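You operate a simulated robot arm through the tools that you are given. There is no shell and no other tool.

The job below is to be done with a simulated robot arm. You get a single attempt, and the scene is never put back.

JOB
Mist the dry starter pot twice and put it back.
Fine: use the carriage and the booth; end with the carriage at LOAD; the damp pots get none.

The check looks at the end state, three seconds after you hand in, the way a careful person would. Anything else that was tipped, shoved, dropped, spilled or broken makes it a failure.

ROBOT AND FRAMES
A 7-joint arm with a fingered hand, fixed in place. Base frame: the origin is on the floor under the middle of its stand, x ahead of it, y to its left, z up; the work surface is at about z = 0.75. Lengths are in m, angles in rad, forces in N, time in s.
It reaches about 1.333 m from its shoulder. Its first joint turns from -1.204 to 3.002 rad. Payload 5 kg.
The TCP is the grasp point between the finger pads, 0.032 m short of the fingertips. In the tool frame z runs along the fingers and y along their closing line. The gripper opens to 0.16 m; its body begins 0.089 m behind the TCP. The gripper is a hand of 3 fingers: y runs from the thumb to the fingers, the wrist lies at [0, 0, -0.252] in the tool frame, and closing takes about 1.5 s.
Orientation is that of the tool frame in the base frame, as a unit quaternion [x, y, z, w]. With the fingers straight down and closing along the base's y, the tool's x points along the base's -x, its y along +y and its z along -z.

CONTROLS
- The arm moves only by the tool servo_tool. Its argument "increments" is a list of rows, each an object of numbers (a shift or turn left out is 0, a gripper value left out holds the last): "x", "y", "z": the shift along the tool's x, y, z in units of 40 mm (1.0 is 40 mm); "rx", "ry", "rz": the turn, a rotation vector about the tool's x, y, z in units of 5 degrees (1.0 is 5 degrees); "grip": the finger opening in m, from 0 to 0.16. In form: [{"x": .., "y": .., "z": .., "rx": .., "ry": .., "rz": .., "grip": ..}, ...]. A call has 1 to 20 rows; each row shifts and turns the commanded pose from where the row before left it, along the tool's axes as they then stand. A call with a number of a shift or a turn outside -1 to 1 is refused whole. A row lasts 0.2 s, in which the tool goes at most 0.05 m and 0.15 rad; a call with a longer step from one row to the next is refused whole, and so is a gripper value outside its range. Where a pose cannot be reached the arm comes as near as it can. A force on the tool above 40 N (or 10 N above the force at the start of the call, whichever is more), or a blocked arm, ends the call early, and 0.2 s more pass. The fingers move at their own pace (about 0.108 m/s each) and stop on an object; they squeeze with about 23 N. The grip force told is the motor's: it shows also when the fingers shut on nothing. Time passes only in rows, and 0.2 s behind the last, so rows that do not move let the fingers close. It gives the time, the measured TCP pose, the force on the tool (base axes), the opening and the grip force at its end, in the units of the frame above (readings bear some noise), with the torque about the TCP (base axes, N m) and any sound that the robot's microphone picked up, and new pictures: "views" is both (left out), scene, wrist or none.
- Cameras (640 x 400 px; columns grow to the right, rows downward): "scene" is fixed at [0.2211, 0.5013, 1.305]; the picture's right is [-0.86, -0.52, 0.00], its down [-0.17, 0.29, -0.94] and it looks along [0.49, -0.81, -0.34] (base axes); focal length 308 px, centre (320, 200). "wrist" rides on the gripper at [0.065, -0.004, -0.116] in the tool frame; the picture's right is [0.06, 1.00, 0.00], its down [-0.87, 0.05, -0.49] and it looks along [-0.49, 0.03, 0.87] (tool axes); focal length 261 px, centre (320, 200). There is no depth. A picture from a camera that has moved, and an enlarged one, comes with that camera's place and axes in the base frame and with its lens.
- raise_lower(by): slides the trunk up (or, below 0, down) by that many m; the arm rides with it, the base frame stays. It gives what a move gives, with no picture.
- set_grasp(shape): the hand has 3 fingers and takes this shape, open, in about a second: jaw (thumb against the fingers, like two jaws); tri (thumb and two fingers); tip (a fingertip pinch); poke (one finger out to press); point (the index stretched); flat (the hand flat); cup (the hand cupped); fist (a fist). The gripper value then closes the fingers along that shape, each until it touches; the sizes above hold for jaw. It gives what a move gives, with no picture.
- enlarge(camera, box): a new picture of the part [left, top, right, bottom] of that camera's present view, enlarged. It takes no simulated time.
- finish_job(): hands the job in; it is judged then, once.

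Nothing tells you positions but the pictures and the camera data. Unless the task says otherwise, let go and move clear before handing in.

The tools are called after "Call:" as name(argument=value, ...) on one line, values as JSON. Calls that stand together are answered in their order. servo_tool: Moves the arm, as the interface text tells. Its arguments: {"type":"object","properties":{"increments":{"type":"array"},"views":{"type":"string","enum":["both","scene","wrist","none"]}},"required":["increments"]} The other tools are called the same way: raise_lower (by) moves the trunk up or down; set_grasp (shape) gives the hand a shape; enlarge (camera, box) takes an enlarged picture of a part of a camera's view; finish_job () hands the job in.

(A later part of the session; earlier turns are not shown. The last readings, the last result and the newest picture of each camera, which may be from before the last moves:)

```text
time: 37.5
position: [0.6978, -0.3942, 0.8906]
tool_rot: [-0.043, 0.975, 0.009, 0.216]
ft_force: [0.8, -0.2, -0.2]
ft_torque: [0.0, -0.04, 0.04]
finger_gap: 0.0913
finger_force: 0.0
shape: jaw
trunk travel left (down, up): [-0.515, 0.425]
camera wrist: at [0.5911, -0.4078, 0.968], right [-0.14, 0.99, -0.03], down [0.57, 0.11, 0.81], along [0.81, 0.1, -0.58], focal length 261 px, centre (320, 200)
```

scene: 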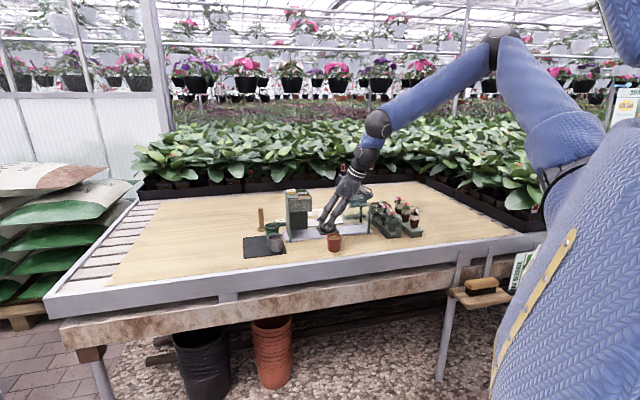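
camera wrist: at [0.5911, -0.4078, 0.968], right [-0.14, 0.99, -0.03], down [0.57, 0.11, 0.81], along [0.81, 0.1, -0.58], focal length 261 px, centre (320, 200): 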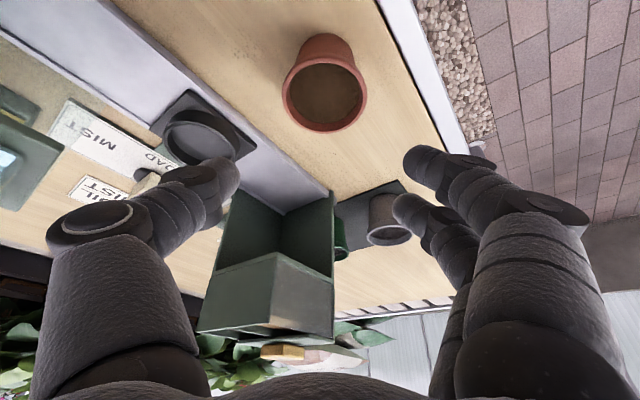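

The pot is standing safely. Now I bring the hand nearly upright (about 8° tilt) over it for the re-grip.

Call:
servo_tool(increments=[{"ry": 0.85}, {"ry": 0.85}, {"ry": 0.85}, {"ry": 0.85}, {}], views="wrist")

Call:
raise_lower(by=-0.045)

Call:
servo_tool(increments=[{}])

```text
time: 38.7
position: [0.6985, -0.3941, 0.8903]
tool_rot: [-0.044, 0.997, 0.003, 0.07]
ft_force: [-0.1, -0.2, -0.1]
ft_torque: [0.01, -0.04, 0.01]
finger_gap: 0.0912
finger_force: 0.0
shape: jaw
trunk travel left (down, up): [-0.515, 0.425]
camera wrist: at [0.6185, -0.4053, 0.9966], right [-0.15, 0.99, -0.01], down [0.78, 0.12, 0.61], along [0.6, 0.08, -0.79], focal length 261 px, centre (320, 200)
```

wrist: 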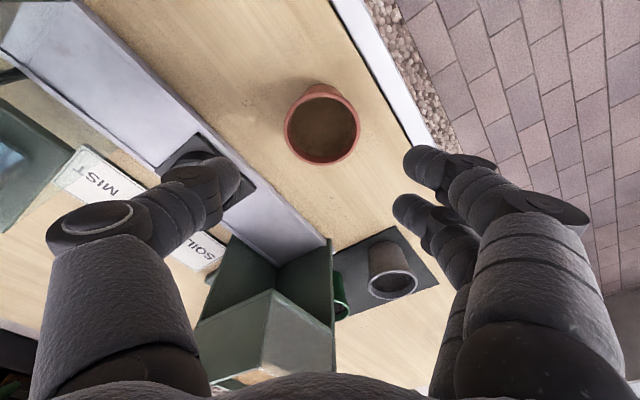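

```text
time: 39.6
position: [0.6982, -0.3938, 0.8478]
tool_rot: [-0.043, 0.997, 0.002, 0.07]
ft_force: [0.7, 0.4, 1.0]
ft_torque: [0.02, -0.02, -0.01]
finger_gap: 0.0912
finger_force: 0.0
shape: jaw
trunk travel left (down, up): [-0.47, 0.47]
```

```text
time: 40.0
position: [0.6987, -0.3925, 0.8457]
tool_rot: [-0.045, 0.997, 0.002, 0.069]
ft_force: [-0.7, 0.3, 0.3]
ft_torque: [0.02, 0.02, 0.02]
finger_gap: 0.0913
finger_force: 0.1
shape: jaw
trunk travel left (down, up): [-0.47, 0.47]
camera wrist: at [0.6185, -0.405, 0.9517], right [-0.15, 0.99, -0.01], down [0.78, 0.12, 0.61], along [0.6, 0.08, -0.79], focal length 261 px, centre (320, 200)
```

scene: 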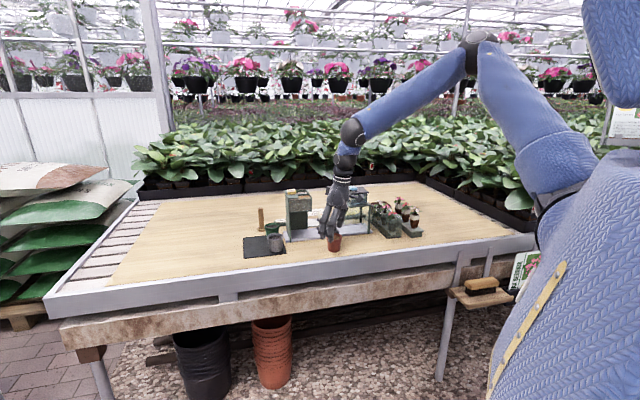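
wrist: 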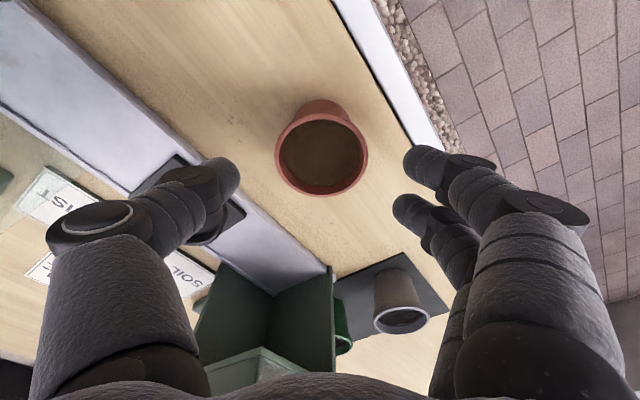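

Aligned. Lower to TCP ≈0.811 (high on the rim so the fingers clear the cup wall later) and grip.

Call:
raise_lower(by=-0.035)

Call:
servo_tool(increments=[{"grip": 0.04}, {}, {"grip": 0.0}, {}, {}, {}, {}])

Call:
enlarge(camera="scene", box=[290, 180, 380, 260])

```text
time: 40.8
position: [0.6996, -0.3938, 0.8098]
tool_rot: [-0.044, 0.997, 0.002, 0.069]
ft_force: [0.0, 0.1, 0.6]
ft_torque: [0.01, 0.0, -0.01]
finger_gap: 0.0912
finger_force: 0.0
shape: jaw
trunk travel left (down, up): [-0.435, 0.505]
```

```text
time: 42.4
position: [0.6999, -0.3936, 0.8099]
tool_rot: [-0.044, 0.997, 0.003, 0.07]
ft_force: [0.3, -0.9, -0.7]
ft_torque: [0.01, 0.03, 0.0]
finger_gap: 0.0438
finger_force: 23.0
shape: jaw
trunk travel left (down, up): [-0.435, 0.505]
camera wrist: at [0.6186, -0.4051, 0.9165], right [-0.15, 0.99, -0.01], down [0.78, 0.12, 0.61], along [0.6, 0.08, -0.79], focal length 261 px, centre (320, 200)
```

scene: 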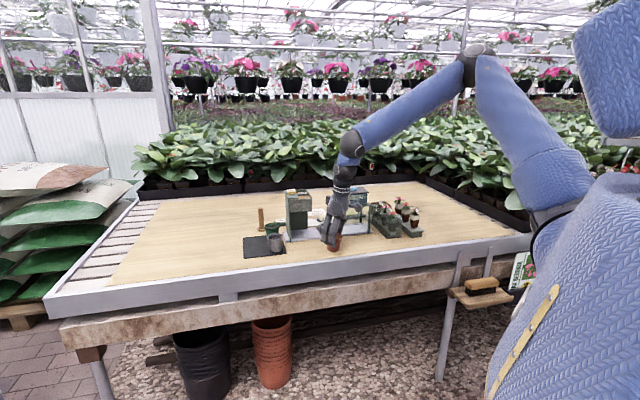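
wrist: 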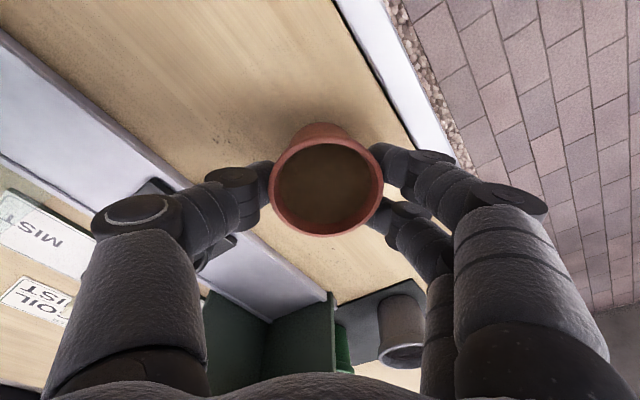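

```text
5.00 times, centred on (335, 220) of scene
camera zoom: at [0.2211, 0.5013, 1.305], right [-0.86, -0.52, 0.0], down [-0.17, 0.29, -0.94], along [0.49, -0.81, -0.34], focal length 1540 px, centre (245, 100)
```

zoom: 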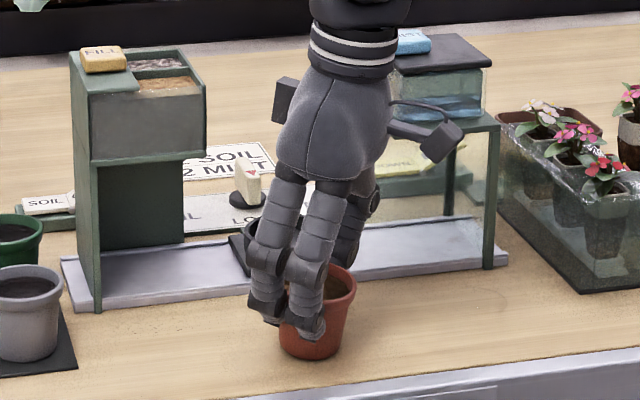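

Re-gripped firmly. I'll lift high and shift over the carriage to measure the cup precisely before descending.

Call:
raise_lower(by=0.22)

Call:
servo_tool(increments=[{"x": -0.54, "y": -0.937, "z": 0.076}, {"x": -0.54, "y": -0.937, "z": 0.076}, {"x": -0.54, "y": -0.937, "z": 0.076}, {}])

Call:
enlarge(camera="wrist", box=[220, 0, 420, 130])

Call:
enlarge(camera="scene", box=[280, 180, 380, 250])

```text
time: 44.7
position: [0.6999, -0.3942, 1.0304]
tool_rot: [-0.045, 0.997, 0.003, 0.07]
ft_force: [-0.3, -0.5, -0.5]
ft_torque: [0.0, -0.06, 0.03]
finger_gap: 0.0438
finger_force: 23.1
shape: jaw
trunk travel left (down, up): [-0.655, 0.285]
```

```text
time: 45.7
position: [0.7738, -0.5003, 1.031]
tool_rot: [-0.044, 0.996, 0.003, 0.072]
ft_force: [0.2, 1.1, -1.1]
ft_torque: [-0.02, -0.02, -0.04]
finger_gap: 0.0438
finger_force: 23.4
shape: jaw
trunk travel left (down, up): [-0.655, 0.285]
camera wrist: at [0.6931, -0.5107, 1.1373], right [-0.15, 0.99, -0.01], down [0.78, 0.12, 0.61], along [0.6, 0.08, -0.79], focal length 261 px, centre (320, 200)
```

scene: 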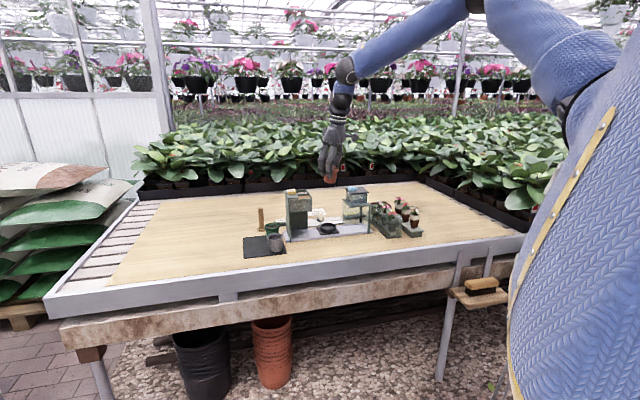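
wrist: 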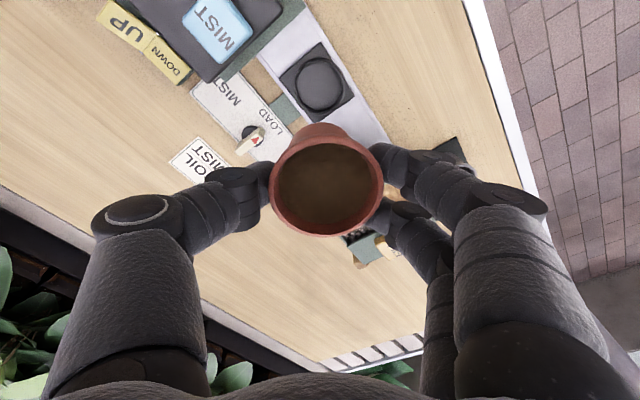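

```text
3.08 times, centred on (320, 65) of wrist
camera zoom: at [0.6931, -0.5107, 1.1373], right [-0.15, 0.99, -0.01], down [0.78, 0.12, 0.61], along [0.6, 0.08, -0.79], focal length 802 px, centre (320, 615)
```

zoom: 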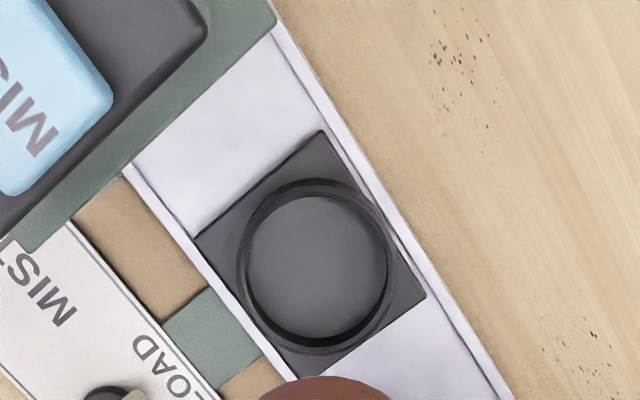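

```text
5.71 times, centred on (330, 215) of scene
camera zoom: at [0.2211, 0.5013, 1.305], right [-0.86, -0.52, 0.0], down [-0.17, 0.29, -0.94], along [0.49, -0.81, -0.34], focal length 1760 px, centre (263, 114)
```

zoom: 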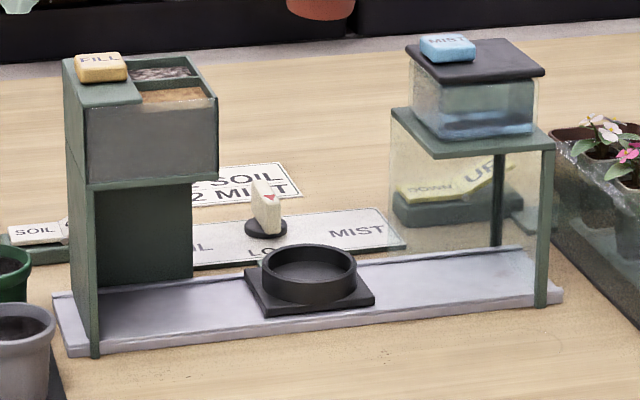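

The cup is clearly at [0.7825, −0.501] (inner Ø≈60 mm, fits the pot). I'll correct position and yaw slightly for booth clearance, then come down to just above the cup.

Call:
servo_tool(increments=[{"x": -0.265, "y": -0.142, "z": 0.04}, {"rx": -0.1, "rz": -0.69}, {"rx": -0.1, "rz": -0.69}, {}], views="none")

Call:
raise_lower(by=-0.14)

Call:
servo_tool(increments=[{}])

Call:
enlarge(camera="scene", box=[280, 170, 380, 250])

Call:
enlarge(camera="wrist", box=[220, 60, 420, 260])

```text
time: 46.7
position: [0.7856, -0.5047, 1.0304]
tool_rot: [-0.106, 0.992, 0.008, 0.069]
ft_force: [0.7, 0.3, -1.4]
ft_torque: [-0.04, -0.03, 0.01]
finger_gap: 0.0437
finger_force: 22.9
shape: jaw
trunk travel left (down, up): [-0.655, 0.285]
```

```text
time: 48.4
position: [0.7857, -0.5048, 0.8911]
tool_rot: [-0.104, 0.992, 0.007, 0.069]
ft_force: [-0.6, -0.6, -0.2]
ft_torque: [0.02, 0.02, -0.02]
finger_gap: 0.0438
finger_force: 22.9
shape: jaw
trunk travel left (down, up): [-0.515, 0.425]
```

```text
time: 48.8
position: [0.7853, -0.5054, 0.8902]
tool_rot: [-0.105, 0.992, 0.007, 0.069]
ft_force: [0.1, 0.3, -1.2]
ft_torque: [-0.01, 0.0, 0.0]
finger_gap: 0.0437
finger_force: 23.1
shape: jaw
trunk travel left (down, up): [-0.515, 0.425]
camera wrist: at [0.707, -0.5255, 0.9966], right [-0.27, 0.96, -0.01], down [0.76, 0.22, 0.61], along [0.59, 0.16, -0.79], focal length 261 px, centre (320, 200)
```

scene: 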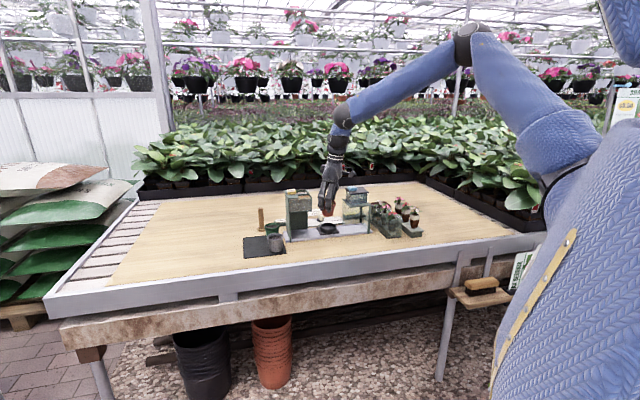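
wrist: 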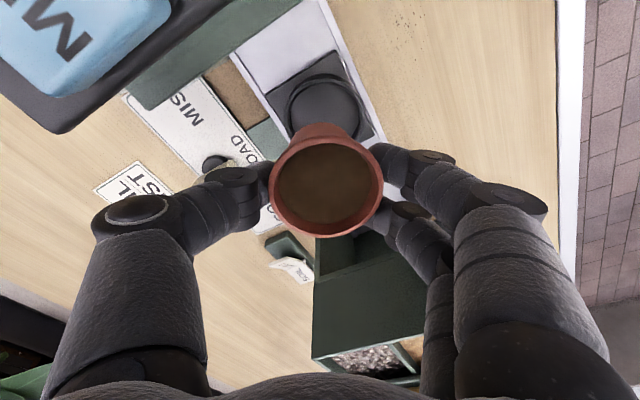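

```text
5.00 times, centred on (330, 210) of scene
camera zoom: at [0.2211, 0.5013, 1.305], right [-0.86, -0.52, 0.0], down [-0.17, 0.29, -0.94], along [0.49, -0.81, -0.34], focal length 1540 px, centre (270, 150)
```

zoom: 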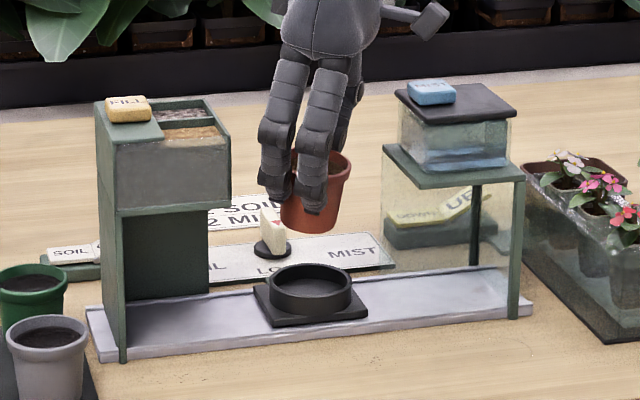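

```text
2.00 times, centred on (320, 160) of wrist
camera zoom: at [0.707, -0.5255, 0.9966], right [-0.27, 0.96, -0.01], down [0.76, 0.22, 0.61], along [0.59, 0.16, -0.79], focal length 521 px, centre (320, 280)
```

zoom: 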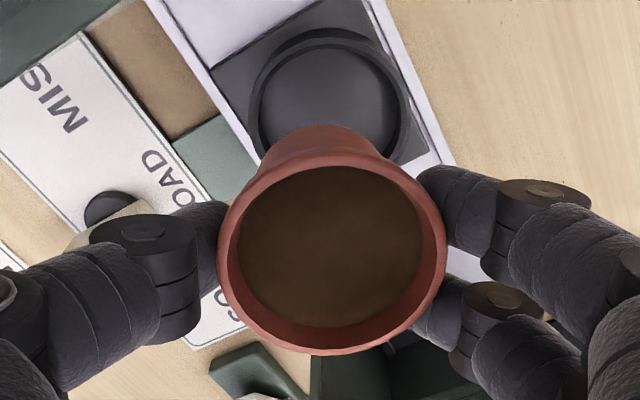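

Pot and cup look aligned to within ~3 mm. I'll zoom in to check that the pot hangs upright over the cup.

Call:
enlarge(camera="scene", box=[310, 190, 360, 240])

```text
8.00 times, centred on (335, 215) of scene
camera zoom: at [0.2211, 0.5013, 1.305], right [-0.86, -0.52, 0.0], down [-0.17, 0.29, -0.94], along [0.49, -0.81, -0.34], focal length 2465 px, centre (200, 80)
```

zoom: 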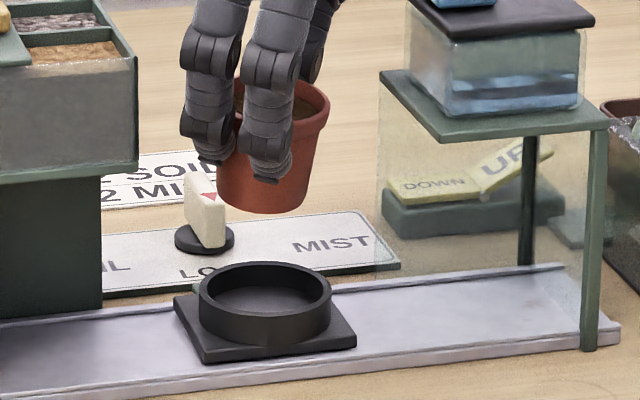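

The pot has aligned with the hand's 8° lean, so it hangs tilted. I'll bring the hand fully vertical to set it upright and recheck.

Call:
servo_tool(increments=[{"ry": 0.8}, {"ry": 0.78}, {}])

Call:
enlarge(camera="scene", box=[310, 190, 360, 240])

Call:
enlarge(camera="wrist", box=[220, 60, 420, 260])

```text
time: 49.6
position: [0.7864, -0.5055, 0.8909]
tool_rot: [-0.105, 0.994, 0.0, 0.001]
ft_force: [-1.4, 0.1, -1.0]
ft_torque: [-0.01, 0.0, -0.03]
finger_gap: 0.0434
finger_force: 22.6
shape: jaw
trunk travel left (down, up): [-0.515, 0.425]
camera wrist: at [0.7218, -0.5226, 1.0069], right [-0.27, 0.96, 0.0], down [0.84, 0.23, 0.49], along [0.48, 0.13, -0.87], focal length 261 px, centre (320, 200)
```

scene: 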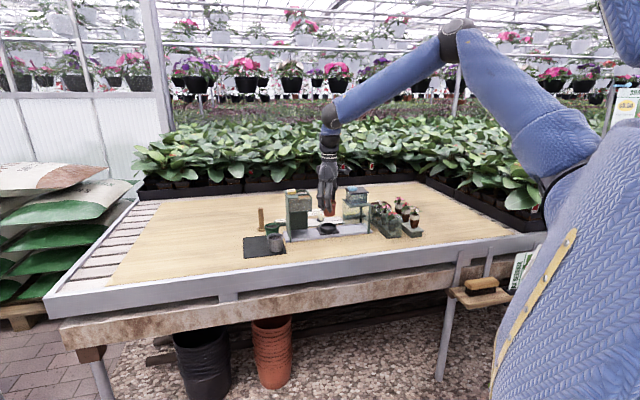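
wrist: 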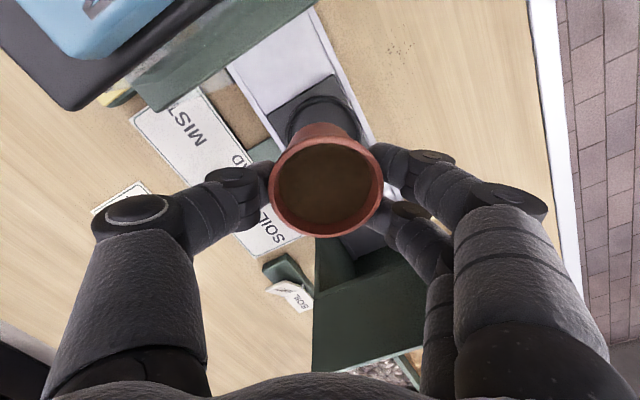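

```text
8.00 times, centred on (335, 215) of scene
camera zoom: at [0.2211, 0.5013, 1.305], right [-0.86, -0.52, 0.0], down [-0.17, 0.29, -0.94], along [0.49, -0.81, -0.34], focal length 2465 px, centre (200, 80)
```

zoom: 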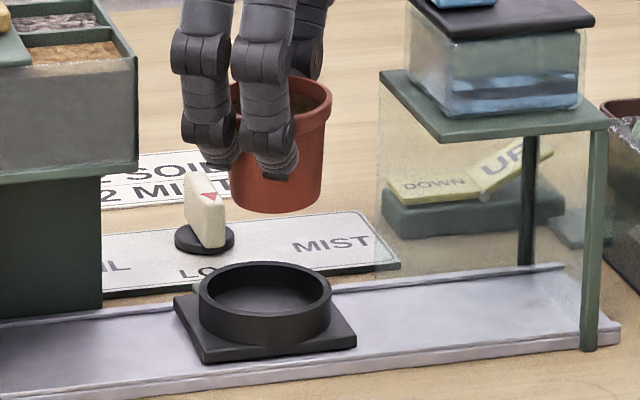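

```text
2.00 times, centred on (320, 160) of wrist
camera zoom: at [0.7218, -0.5226, 1.0069], right [-0.27, 0.96, 0.0], down [0.84, 0.23, 0.49], along [0.48, 0.13, -0.87], focal length 521 px, centre (320, 280)
```

zoom: 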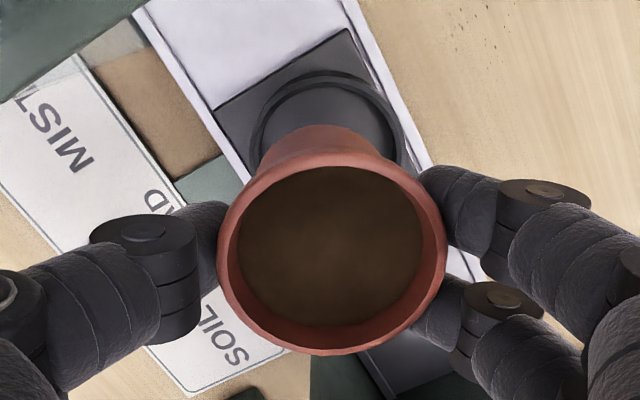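

The pot is now upright and about 4 mm off the cup centre. I'll nudge it and lower to just above the cup rim.

Call:
servo_tool(increments=[{"x": -0.1, "y": 0.032}, {}], views="none")

Call:
raise_lower(by=-0.036)

Call:
servo_tool(increments=[{}])

Call:
enlarge(camera="scene", box=[310, 190, 360, 240])

Call:
enlarge(camera="wrist", box=[220, 60, 420, 260])

```text
time: 50.2
position: [0.789, -0.5017, 0.8905]
tool_rot: [-0.103, 0.995, 0.0, 0.001]
ft_force: [-0.9, 0.8, -0.5]
ft_torque: [0.0, -0.01, -0.03]
finger_gap: 0.0436
finger_force: 23.1
shape: jaw
trunk travel left (down, up): [-0.515, 0.425]
```

```text
time: 51.0
position: [0.7892, -0.5032, 0.855]
tool_rot: [-0.104, 0.995, -0.001, 0.001]
ft_force: [0.9, 1.0, -0.3]
ft_torque: [0.0, -0.01, 0.05]
finger_gap: 0.0435
finger_force: 23.4
shape: jaw
trunk travel left (down, up): [-0.479, 0.461]
```

```text
time: 51.4
position: [0.7893, -0.5032, 0.8547]
tool_rot: [-0.104, 0.995, 0.001, 0.001]
ft_force: [-1.0, 0.5, -0.1]
ft_torque: [0.03, 0.02, -0.03]
finger_gap: 0.0435
finger_force: 22.9
shape: jaw
trunk travel left (down, up): [-0.479, 0.461]
camera wrist: at [0.7255, -0.5203, 0.9707], right [-0.27, 0.96, 0.0], down [0.84, 0.23, 0.49], along [0.48, 0.13, -0.87], focal length 261 px, centre (320, 200)
```

scene: 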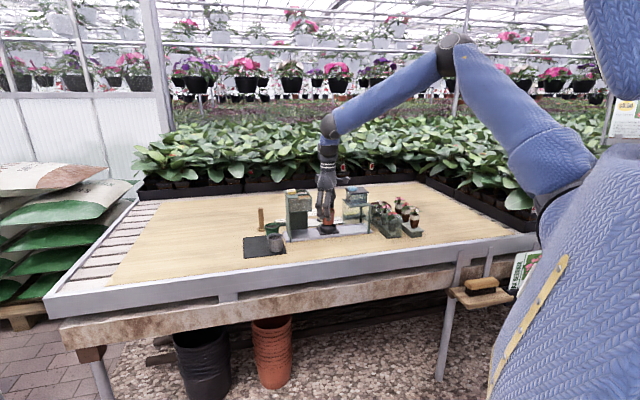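
wrist: 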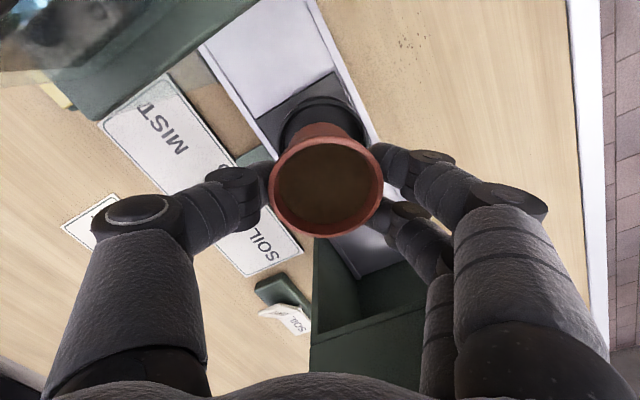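

```text
8.00 times, centred on (335, 215) of scene
camera zoom: at [0.2211, 0.5013, 1.305], right [-0.86, -0.52, 0.0], down [-0.17, 0.29, -0.94], along [0.49, -0.81, -0.34], focal length 2465 px, centre (200, 80)
```

zoom: 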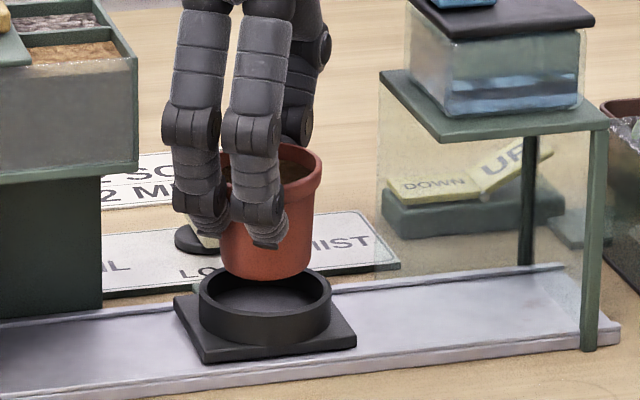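

```text
2.00 times, centred on (320, 160) of wrist
camera zoom: at [0.7255, -0.5203, 0.9707], right [-0.27, 0.96, 0.0], down [0.84, 0.23, 0.49], along [0.48, 0.13, -0.87], focal length 521 px, centre (320, 280)
```

zoom: 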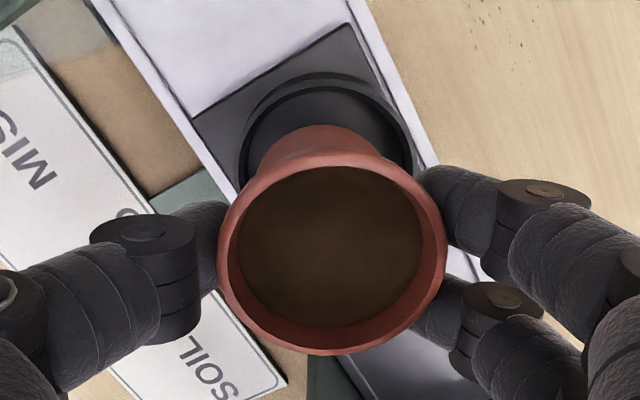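

Aligned above the cup within 3 mm. I lower by servo in small steps until it seats.

Call:
servo_tool(increments=[{"z": 0.1}, {"z": 0.1}, {"z": 0.1}, {"z": 0.1}, {}], views="none")

Call:
enlarge(camera="scene", box=[310, 190, 360, 240])

```text
time: 52.6
position: [0.7898, -0.5035, 0.839]
tool_rot: [-0.104, 0.995, 0.0, 0.001]
ft_force: [-0.7, 0.8, -0.8]
ft_torque: [-0.02, -0.03, -0.02]
finger_gap: 0.0435
finger_force: 23.0
shape: jaw
trunk travel left (down, up): [-0.479, 0.461]
```

```text
8.00 times, centred on (335, 215) of scene
camera zoom: at [0.2211, 0.5013, 1.305], right [-0.86, -0.52, 0.0], down [-0.17, 0.29, -0.94], along [0.49, -0.81, -0.34], focal length 2465 px, centre (200, 80)
```

zoom: 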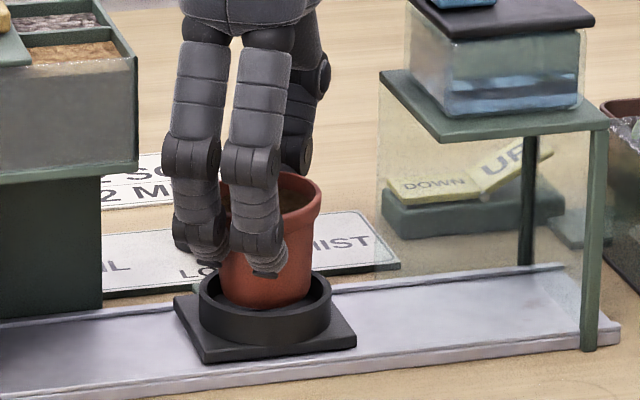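

The base is entering the cup cleanly. I continue down in small steps to contact.

Call:
servo_tool(increments=[{"z": 0.05}, {"z": 0.05}, {"z": 0.05}, {}], views="none")

Call:
servo_tool(increments=[{"z": 0.04}, {"z": 0.04}, {}], views="none")

Call:
enlarge(camera="scene", box=[310, 190, 360, 240])

```text
time: 53.6
position: [0.7884, -0.5031, 0.8322]
tool_rot: [-0.105, 0.994, 0.0, 0.001]
ft_force: [-1.1, -1.2, 0.1]
ft_torque: [-0.03, -0.01, 0.02]
finger_gap: 0.0436
finger_force: 22.7
shape: jaw
trunk travel left (down, up): [-0.479, 0.461]
```

```text
time: 54.4
position: [0.7888, -0.5023, 0.8302]
tool_rot: [-0.105, 0.994, 0.0, 0.002]
ft_force: [-0.8, 0.3, 6.1]
ft_torque: [0.12, 0.05, 0.01]
finger_gap: 0.0437
finger_force: 23.4
shape: jaw
trunk travel left (down, up): [-0.479, 0.461]
```

```text
8.00 times, centred on (335, 215) of scene
camera zoom: at [0.2211, 0.5013, 1.305], right [-0.86, -0.52, 0.0], down [-0.17, 0.29, -0.94], along [0.49, -0.81, -0.34], focal length 2465 px, centre (200, 80)
```

zoom: 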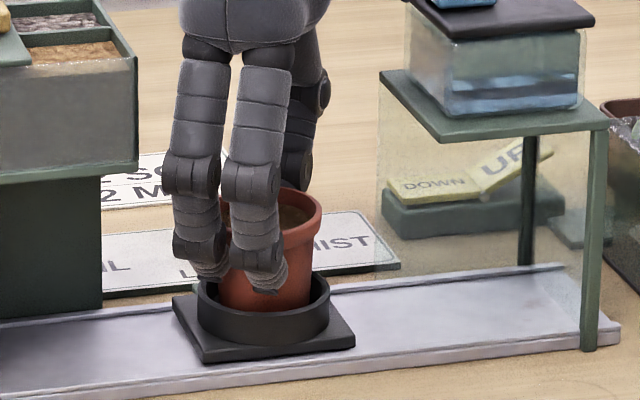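

Contact at about 6 N with the pot base at the cup floor height. I release with a modest opening and check.

Call:
servo_tool(increments=[{"z": -0.03, "grip": 0.055}, {"grip": 0.07}, {}, {}, {}])

Call:
enlarge(camera="scene", box=[310, 190, 360, 240])

Call:
enlarge(camera="wrist", box=[220, 60, 420, 260])

```text
time: 55.6
position: [0.7899, -0.5035, 0.8308]
tool_rot: [-0.104, 0.995, 0.0, 0.001]
ft_force: [0.1, 0.5, 0.4]
ft_torque: [-0.01, 0.01, 0.0]
finger_gap: 0.0694
finger_force: 0.1
shape: jaw
trunk travel left (down, up): [-0.479, 0.461]
camera wrist: at [0.7256, -0.5203, 0.9461], right [-0.27, 0.96, 0.0], down [0.84, 0.23, 0.49], along [0.48, 0.13, -0.87], focal length 261 px, centre (320, 200)
```

scene: 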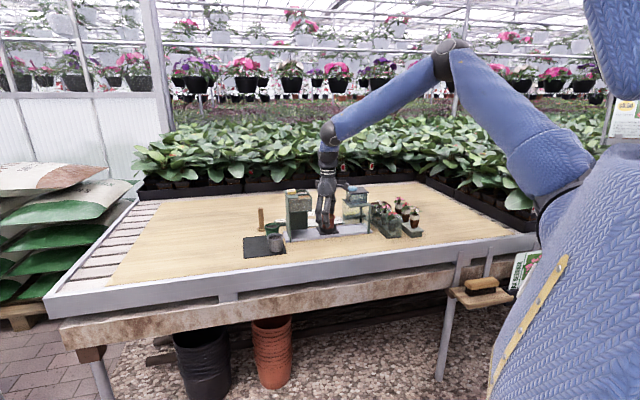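
wrist: 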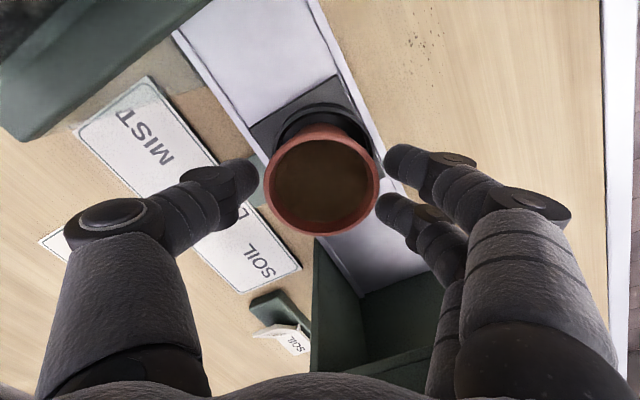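

```text
8.00 times, centred on (335, 215) of scene
camera zoom: at [0.2211, 0.5013, 1.305], right [-0.86, -0.52, 0.0], down [-0.17, 0.29, -0.94], along [0.49, -0.81, -0.34], focal length 2465 px, centre (200, 80)
```

zoom: 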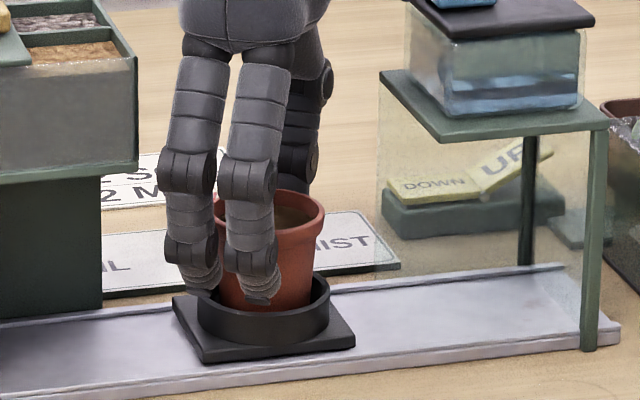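

```text
2.00 times, centred on (320, 160) of wrist
camera zoom: at [0.7256, -0.5203, 0.9461], right [-0.27, 0.96, 0.0], down [0.84, 0.23, 0.49], along [0.48, 0.13, -0.87], focal length 521 px, centre (320, 280)
```

zoom: 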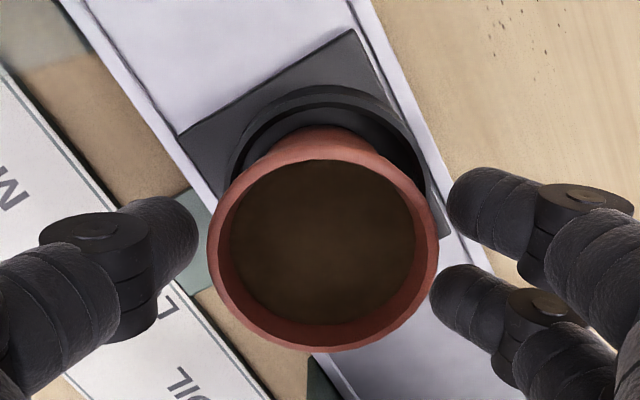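

The pot stands upright in the carriage cup. I raise the hand straight up and look closely at the knob.

Call:
raise_lower(by=0.2)

Call:
servo_tool(increments=[{"grip": 0.09}, {}])

Call:
enlarge(camera="wrist", box=[200, 80, 340, 200])

Call:
enlarge(camera="scene", box=[310, 200, 350, 240])

```text
time: 57.7
position: [0.7899, -0.503, 1.0304]
tool_rot: [-0.104, 0.995, 0.0, 0.001]
ft_force: [-0.3, -1.0, 0.1]
ft_torque: [0.0, -0.02, -0.04]
finger_gap: 0.0694
finger_force: 0.0
shape: jaw
trunk travel left (down, up): [-0.679, 0.261]
```

```text
time: 58.3
position: [0.7895, -0.5024, 1.0296]
tool_rot: [-0.105, 0.994, 0.0, 0.001]
ft_force: [-0.8, 0.0, 0.4]
ft_torque: [-0.01, 0.05, 0.01]
finger_gap: 0.0894
finger_force: 0.1
shape: jaw
trunk travel left (down, up): [-0.679, 0.261]
camera wrist: at [0.7257, -0.5204, 1.1461], right [-0.27, 0.96, 0.0], down [0.84, 0.23, 0.49], along [0.48, 0.13, -0.87], focal length 261 px, centre (320, 200)
```

scene: 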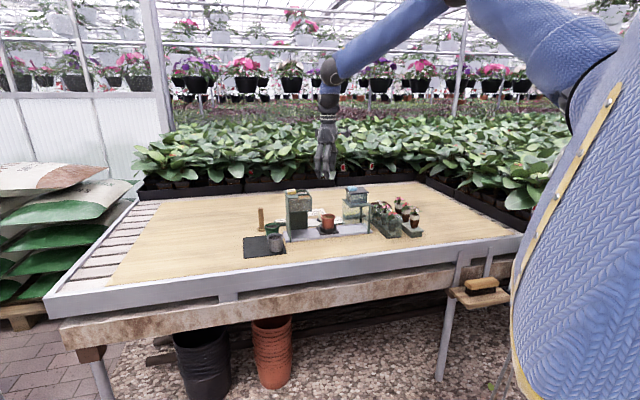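
wrist: 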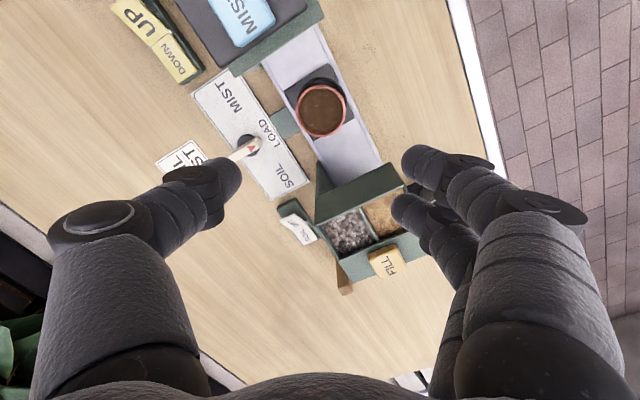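

```text
3.33 times, centred on (270, 140) of wrist
camera zoom: at [0.7257, -0.5204, 1.1461], right [-0.27, 0.96, 0.0], down [0.84, 0.23, 0.49], along [0.48, 0.13, -0.87], focal length 869 px, centre (487, 400)
```

zoom: 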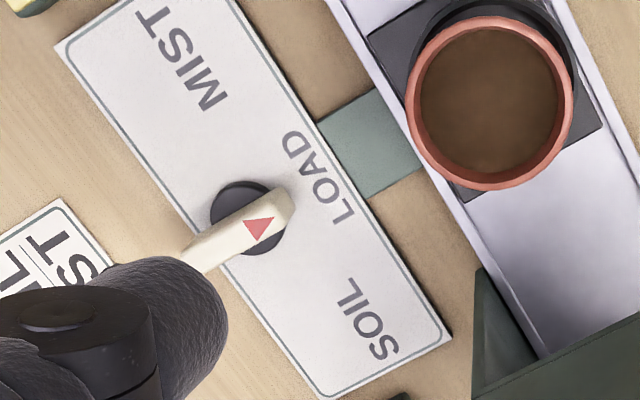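

```text
10.00 times, centred on (330, 220) of scene
camera zoom: at [0.2211, 0.5013, 1.305], right [-0.86, -0.52, 0.0], down [-0.17, 0.29, -0.94], along [0.49, -0.81, -0.34], focal length 3081 px, centre (220, 0)
```

zoom: 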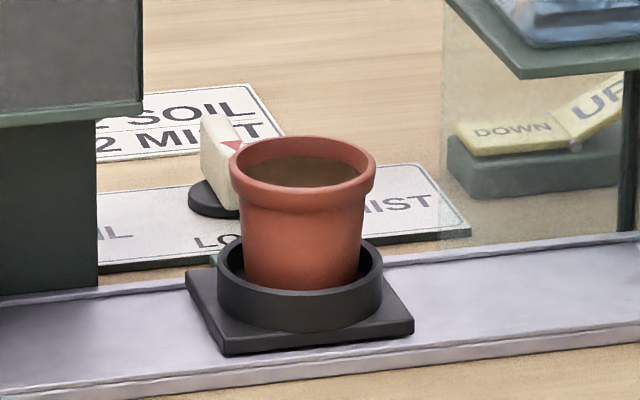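

The pot is seated upright in the cup. The knob's bar (≈55 mm long, near [0.87, −0.593]) points at LOAD; I'll test how far I can reach toward it with the hand vertical at this safe height.

Call:
servo_tool(increments=[{"x": -0.37, "y": -0.65}, {"x": -0.37, "y": -0.65}, {"x": -0.37, "y": -0.65}, {"x": -0.37, "y": -0.65}, {}], views="wrist")

```text
time: 59.5
position: [0.8674, -0.5904, 1.0303]
tool_rot: [-0.105, 0.995, 0.0, 0.001]
ft_force: [-0.4, 0.3, 0.1]
ft_torque: [0.0, 0.01, 0.03]
finger_gap: 0.0895
finger_force: 0.0
shape: jaw
trunk travel left (down, up): [-0.679, 0.261]
camera wrist: at [0.8041, -0.6088, 1.1467], right [-0.27, 0.96, 0.0], down [0.84, 0.23, 0.49], along [0.48, 0.13, -0.87], focal length 261 px, centre (320, 200)
```

wrist: 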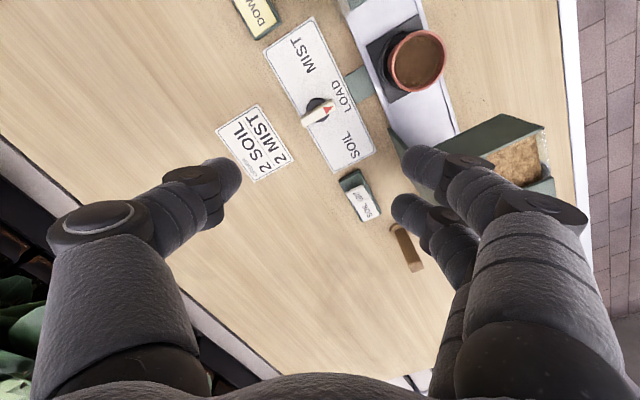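

Reachable with the hand vertical — good. I'll zoom in on the knob to get its exact position and the pointer's direction.

Call:
enlarge(camera="wrist", box=[260, 60, 380, 170])

Call:
enlarge(camera="wrist", box=[220, 0, 460, 180])

```text
3.64 times, centred on (320, 115) of wrist
camera zoom: at [0.8041, -0.6088, 1.1467], right [-0.27, 0.96, 0.0], down [0.84, 0.23, 0.49], along [0.48, 0.13, -0.87], focal length 948 px, centre (320, 509)
```

zoom: 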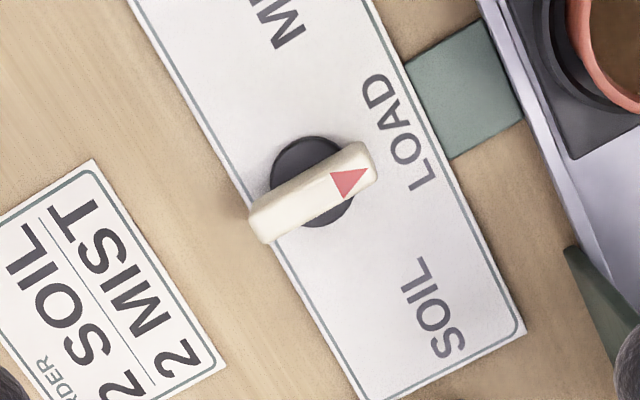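

```text
2.22 times, centred on (340, 90) of wrist
camera zoom: at [0.8041, -0.6088, 1.1467], right [-0.27, 0.96, 0.0], down [0.84, 0.23, 0.49], along [0.48, 0.13, -0.87], focal length 579 px, centre (276, 444)
```

zoom: 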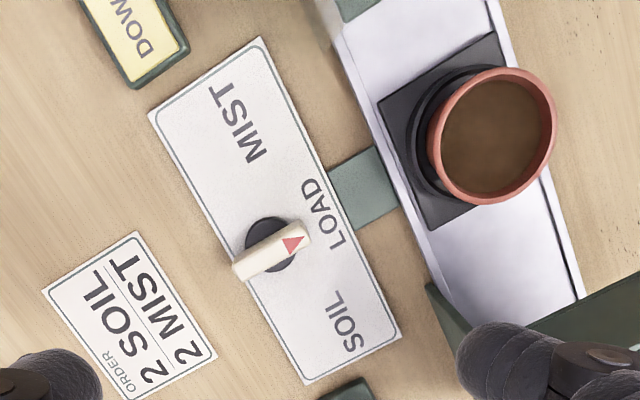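

The knob axis is at about [0.8735, −0.592], pointer aimed at LOAD (134°), MIST lies about +75° counter-clockwise. I'll check how wide the knuckles are with the jaw nearly closed, after turning the hand so the jaw would straddle the bar.

Call:
servo_tool(increments=[{"rz": 1, "grip": 0.014}, {"rz": 1}, {"rz": 1}, {"rz": 1}, {"rz": 1}, {"rz": 1}, {"rz": 1}, {"rz": 1}, {"rz": 1}, {"rz": 1}, {"rz": 1}, {"rz": 0.6}, {}])

Call:
enlarge(camera="scene", box=[280, 80, 400, 250])

```text
time: 62.3
position: [0.8683, -0.5917, 1.0301]
tool_rot: [0.391, 0.921, 0.0, 0.001]
ft_force: [-0.2, -0.3, -1.4]
ft_torque: [-0.01, 0.01, 0.01]
finger_gap: 0.0142
finger_force: 0.1
shape: jaw
trunk travel left (down, up): [-0.679, 0.261]
camera wrist: at [0.8199, -0.5481, 1.1464], right [0.67, 0.74, 0.0], down [0.64, -0.59, 0.49], along [0.36, -0.33, -0.87], focal length 261 px, centre (320, 200)
```

scene: 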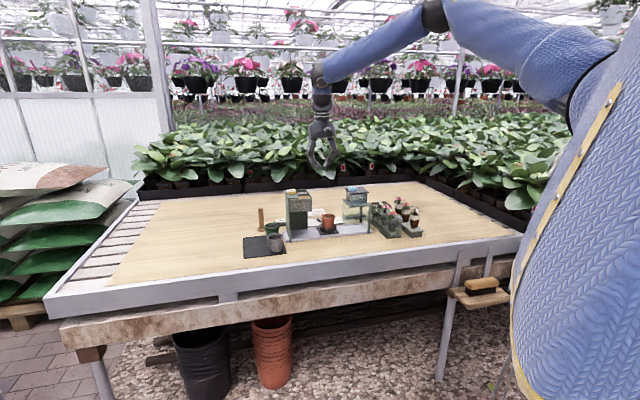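
wrist: 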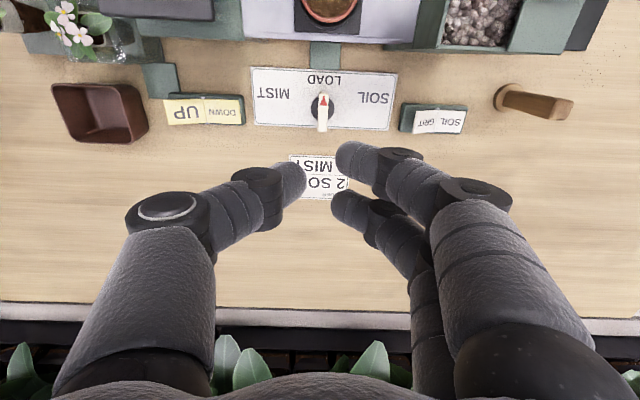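

```text
2.35 times, centred on (340, 165) of scene
camera zoom: at [0.2211, 0.5013, 1.305], right [-0.86, -0.52, 0.0], down [-0.17, 0.29, -0.94], along [0.49, -0.81, -0.34], focal length 725 px, centre (273, 282)
```

zoom: 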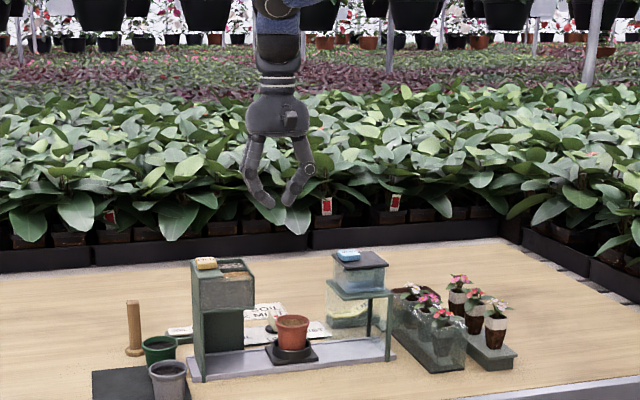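

Hand is squared up to the knob (SOIL right, MIST left in view) and the knuckles are narrow. I centre on the knob axis, open to 0.045, and come down partway with the trunk.

Call:
servo_tool(increments=[{"x": -0.095, "y": 0.088, "grip": 0.045}, {}, {}], views="none")

Call:
raise_lower(by=-0.17)

Call:
servo_tool(increments=[{}])

Call:
enlarge(camera="scene", box=[280, 150, 400, 250])

```text
time: 63.1
position: [0.8739, -0.5914, 1.031]
tool_rot: [0.391, 0.92, 0.001, 0.001]
ft_force: [-0.3, 0.3, -0.8]
ft_torque: [0.0, 0.01, 0.0]
finger_gap: 0.0446
finger_force: 0.2
shape: jaw
trunk travel left (down, up): [-0.679, 0.261]
```

```text
time: 65.1
position: [0.8735, -0.5924, 0.8611]
tool_rot: [0.391, 0.92, 0.001, 0.001]
ft_force: [0.7, 0.6, -0.9]
ft_torque: [-0.01, 0.01, -0.02]
finger_gap: 0.0443
finger_force: 0.1
shape: jaw
trunk travel left (down, up): [-0.509, 0.431]
```

```text
time: 65.5
position: [0.8735, -0.5927, 0.8606]
tool_rot: [0.391, 0.921, 0.001, 0.001]
ft_force: [-0.5, -0.1, 0.2]
ft_torque: [-0.02, 0.04, 0.01]
finger_gap: 0.0446
finger_force: 0.0
shape: jaw
trunk travel left (down, up): [-0.509, 0.431]
camera wrist: at [0.825, -0.5486, 0.9765], right [0.67, 0.74, 0.0], down [0.64, -0.59, 0.49], along [0.36, -0.33, -0.87], focal length 261 px, centre (320, 200)
```

scene: 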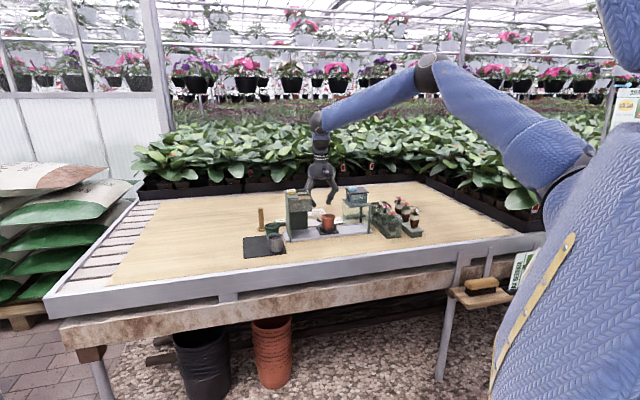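
wrist: 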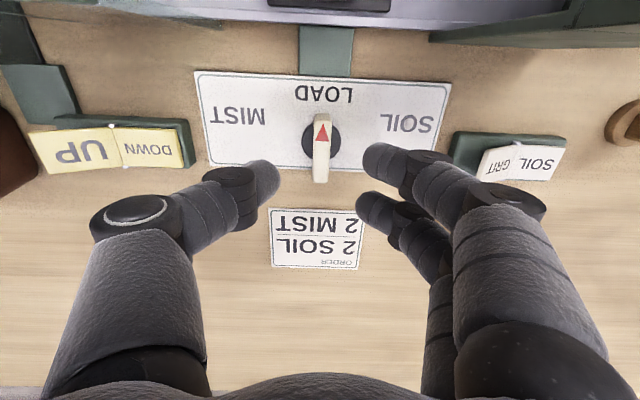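

```text
4.00 times, centred on (340, 200) of scene
camera zoom: at [0.2211, 0.5013, 1.305], right [-0.86, -0.52, 0.0], down [-0.17, 0.29, -0.94], along [0.49, -0.81, -0.34], focal length 1232 px, centre (240, 200)
```

zoom: 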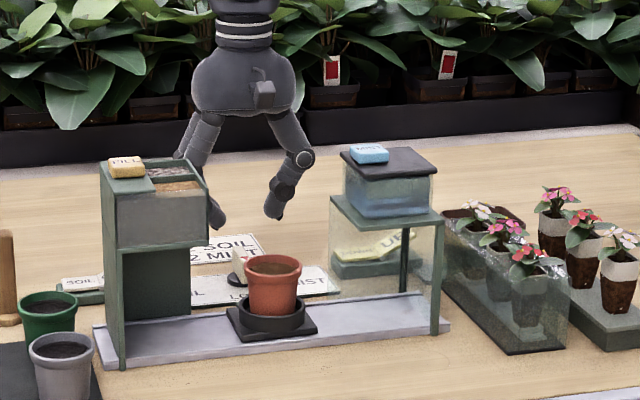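

Fingers straddle the bar. I lower the rest of the way to bring the fingertips just above the panel.

Call:
servo_tool(increments=[{"z": 0.3}, {"z": 0.3}, {"z": 0.3}, {"z": 0.25}, {}])

Call:
enlarge(camera="scene", box=[300, 180, 370, 240])

```text
time: 66.7
position: [0.8727, -0.5938, 0.8146]
tool_rot: [0.39, 0.921, 0.001, 0.001]
ft_force: [0.8, 0.8, -0.5]
ft_torque: [0.01, 0.0, 0.04]
finger_gap: 0.0448
finger_force: 0.1
shape: jaw
trunk travel left (down, up): [-0.509, 0.431]
camera wrist: at [0.8249, -0.5491, 0.9306], right [0.67, 0.74, 0.0], down [0.64, -0.59, 0.49], along [0.36, -0.33, -0.87], focal length 261 px, centre (320, 200)
```

scene: 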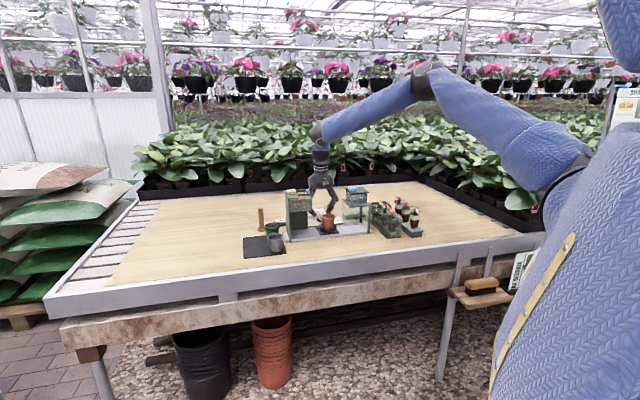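
wrist: 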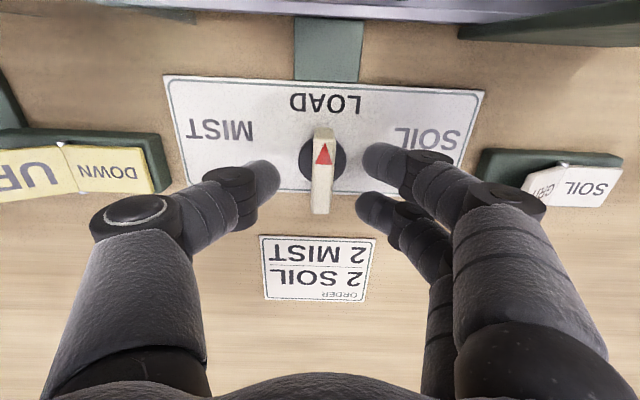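

```text
6.67 times, centred on (335, 210) of scene
camera zoom: at [0.2211, 0.5013, 1.305], right [-0.86, -0.52, 0.0], down [-0.17, 0.29, -0.94], along [0.49, -0.81, -0.34], focal length 2054 px, centre (220, 133)
```

zoom: 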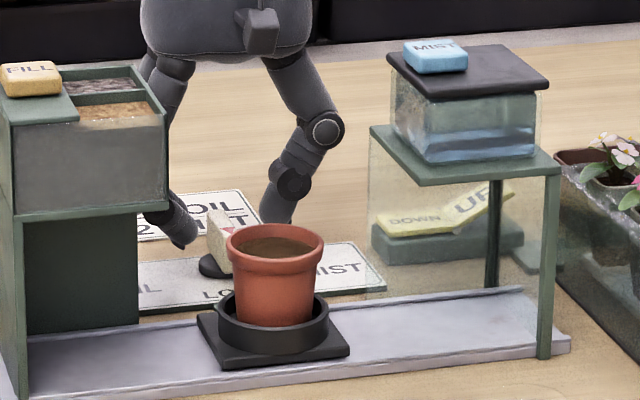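

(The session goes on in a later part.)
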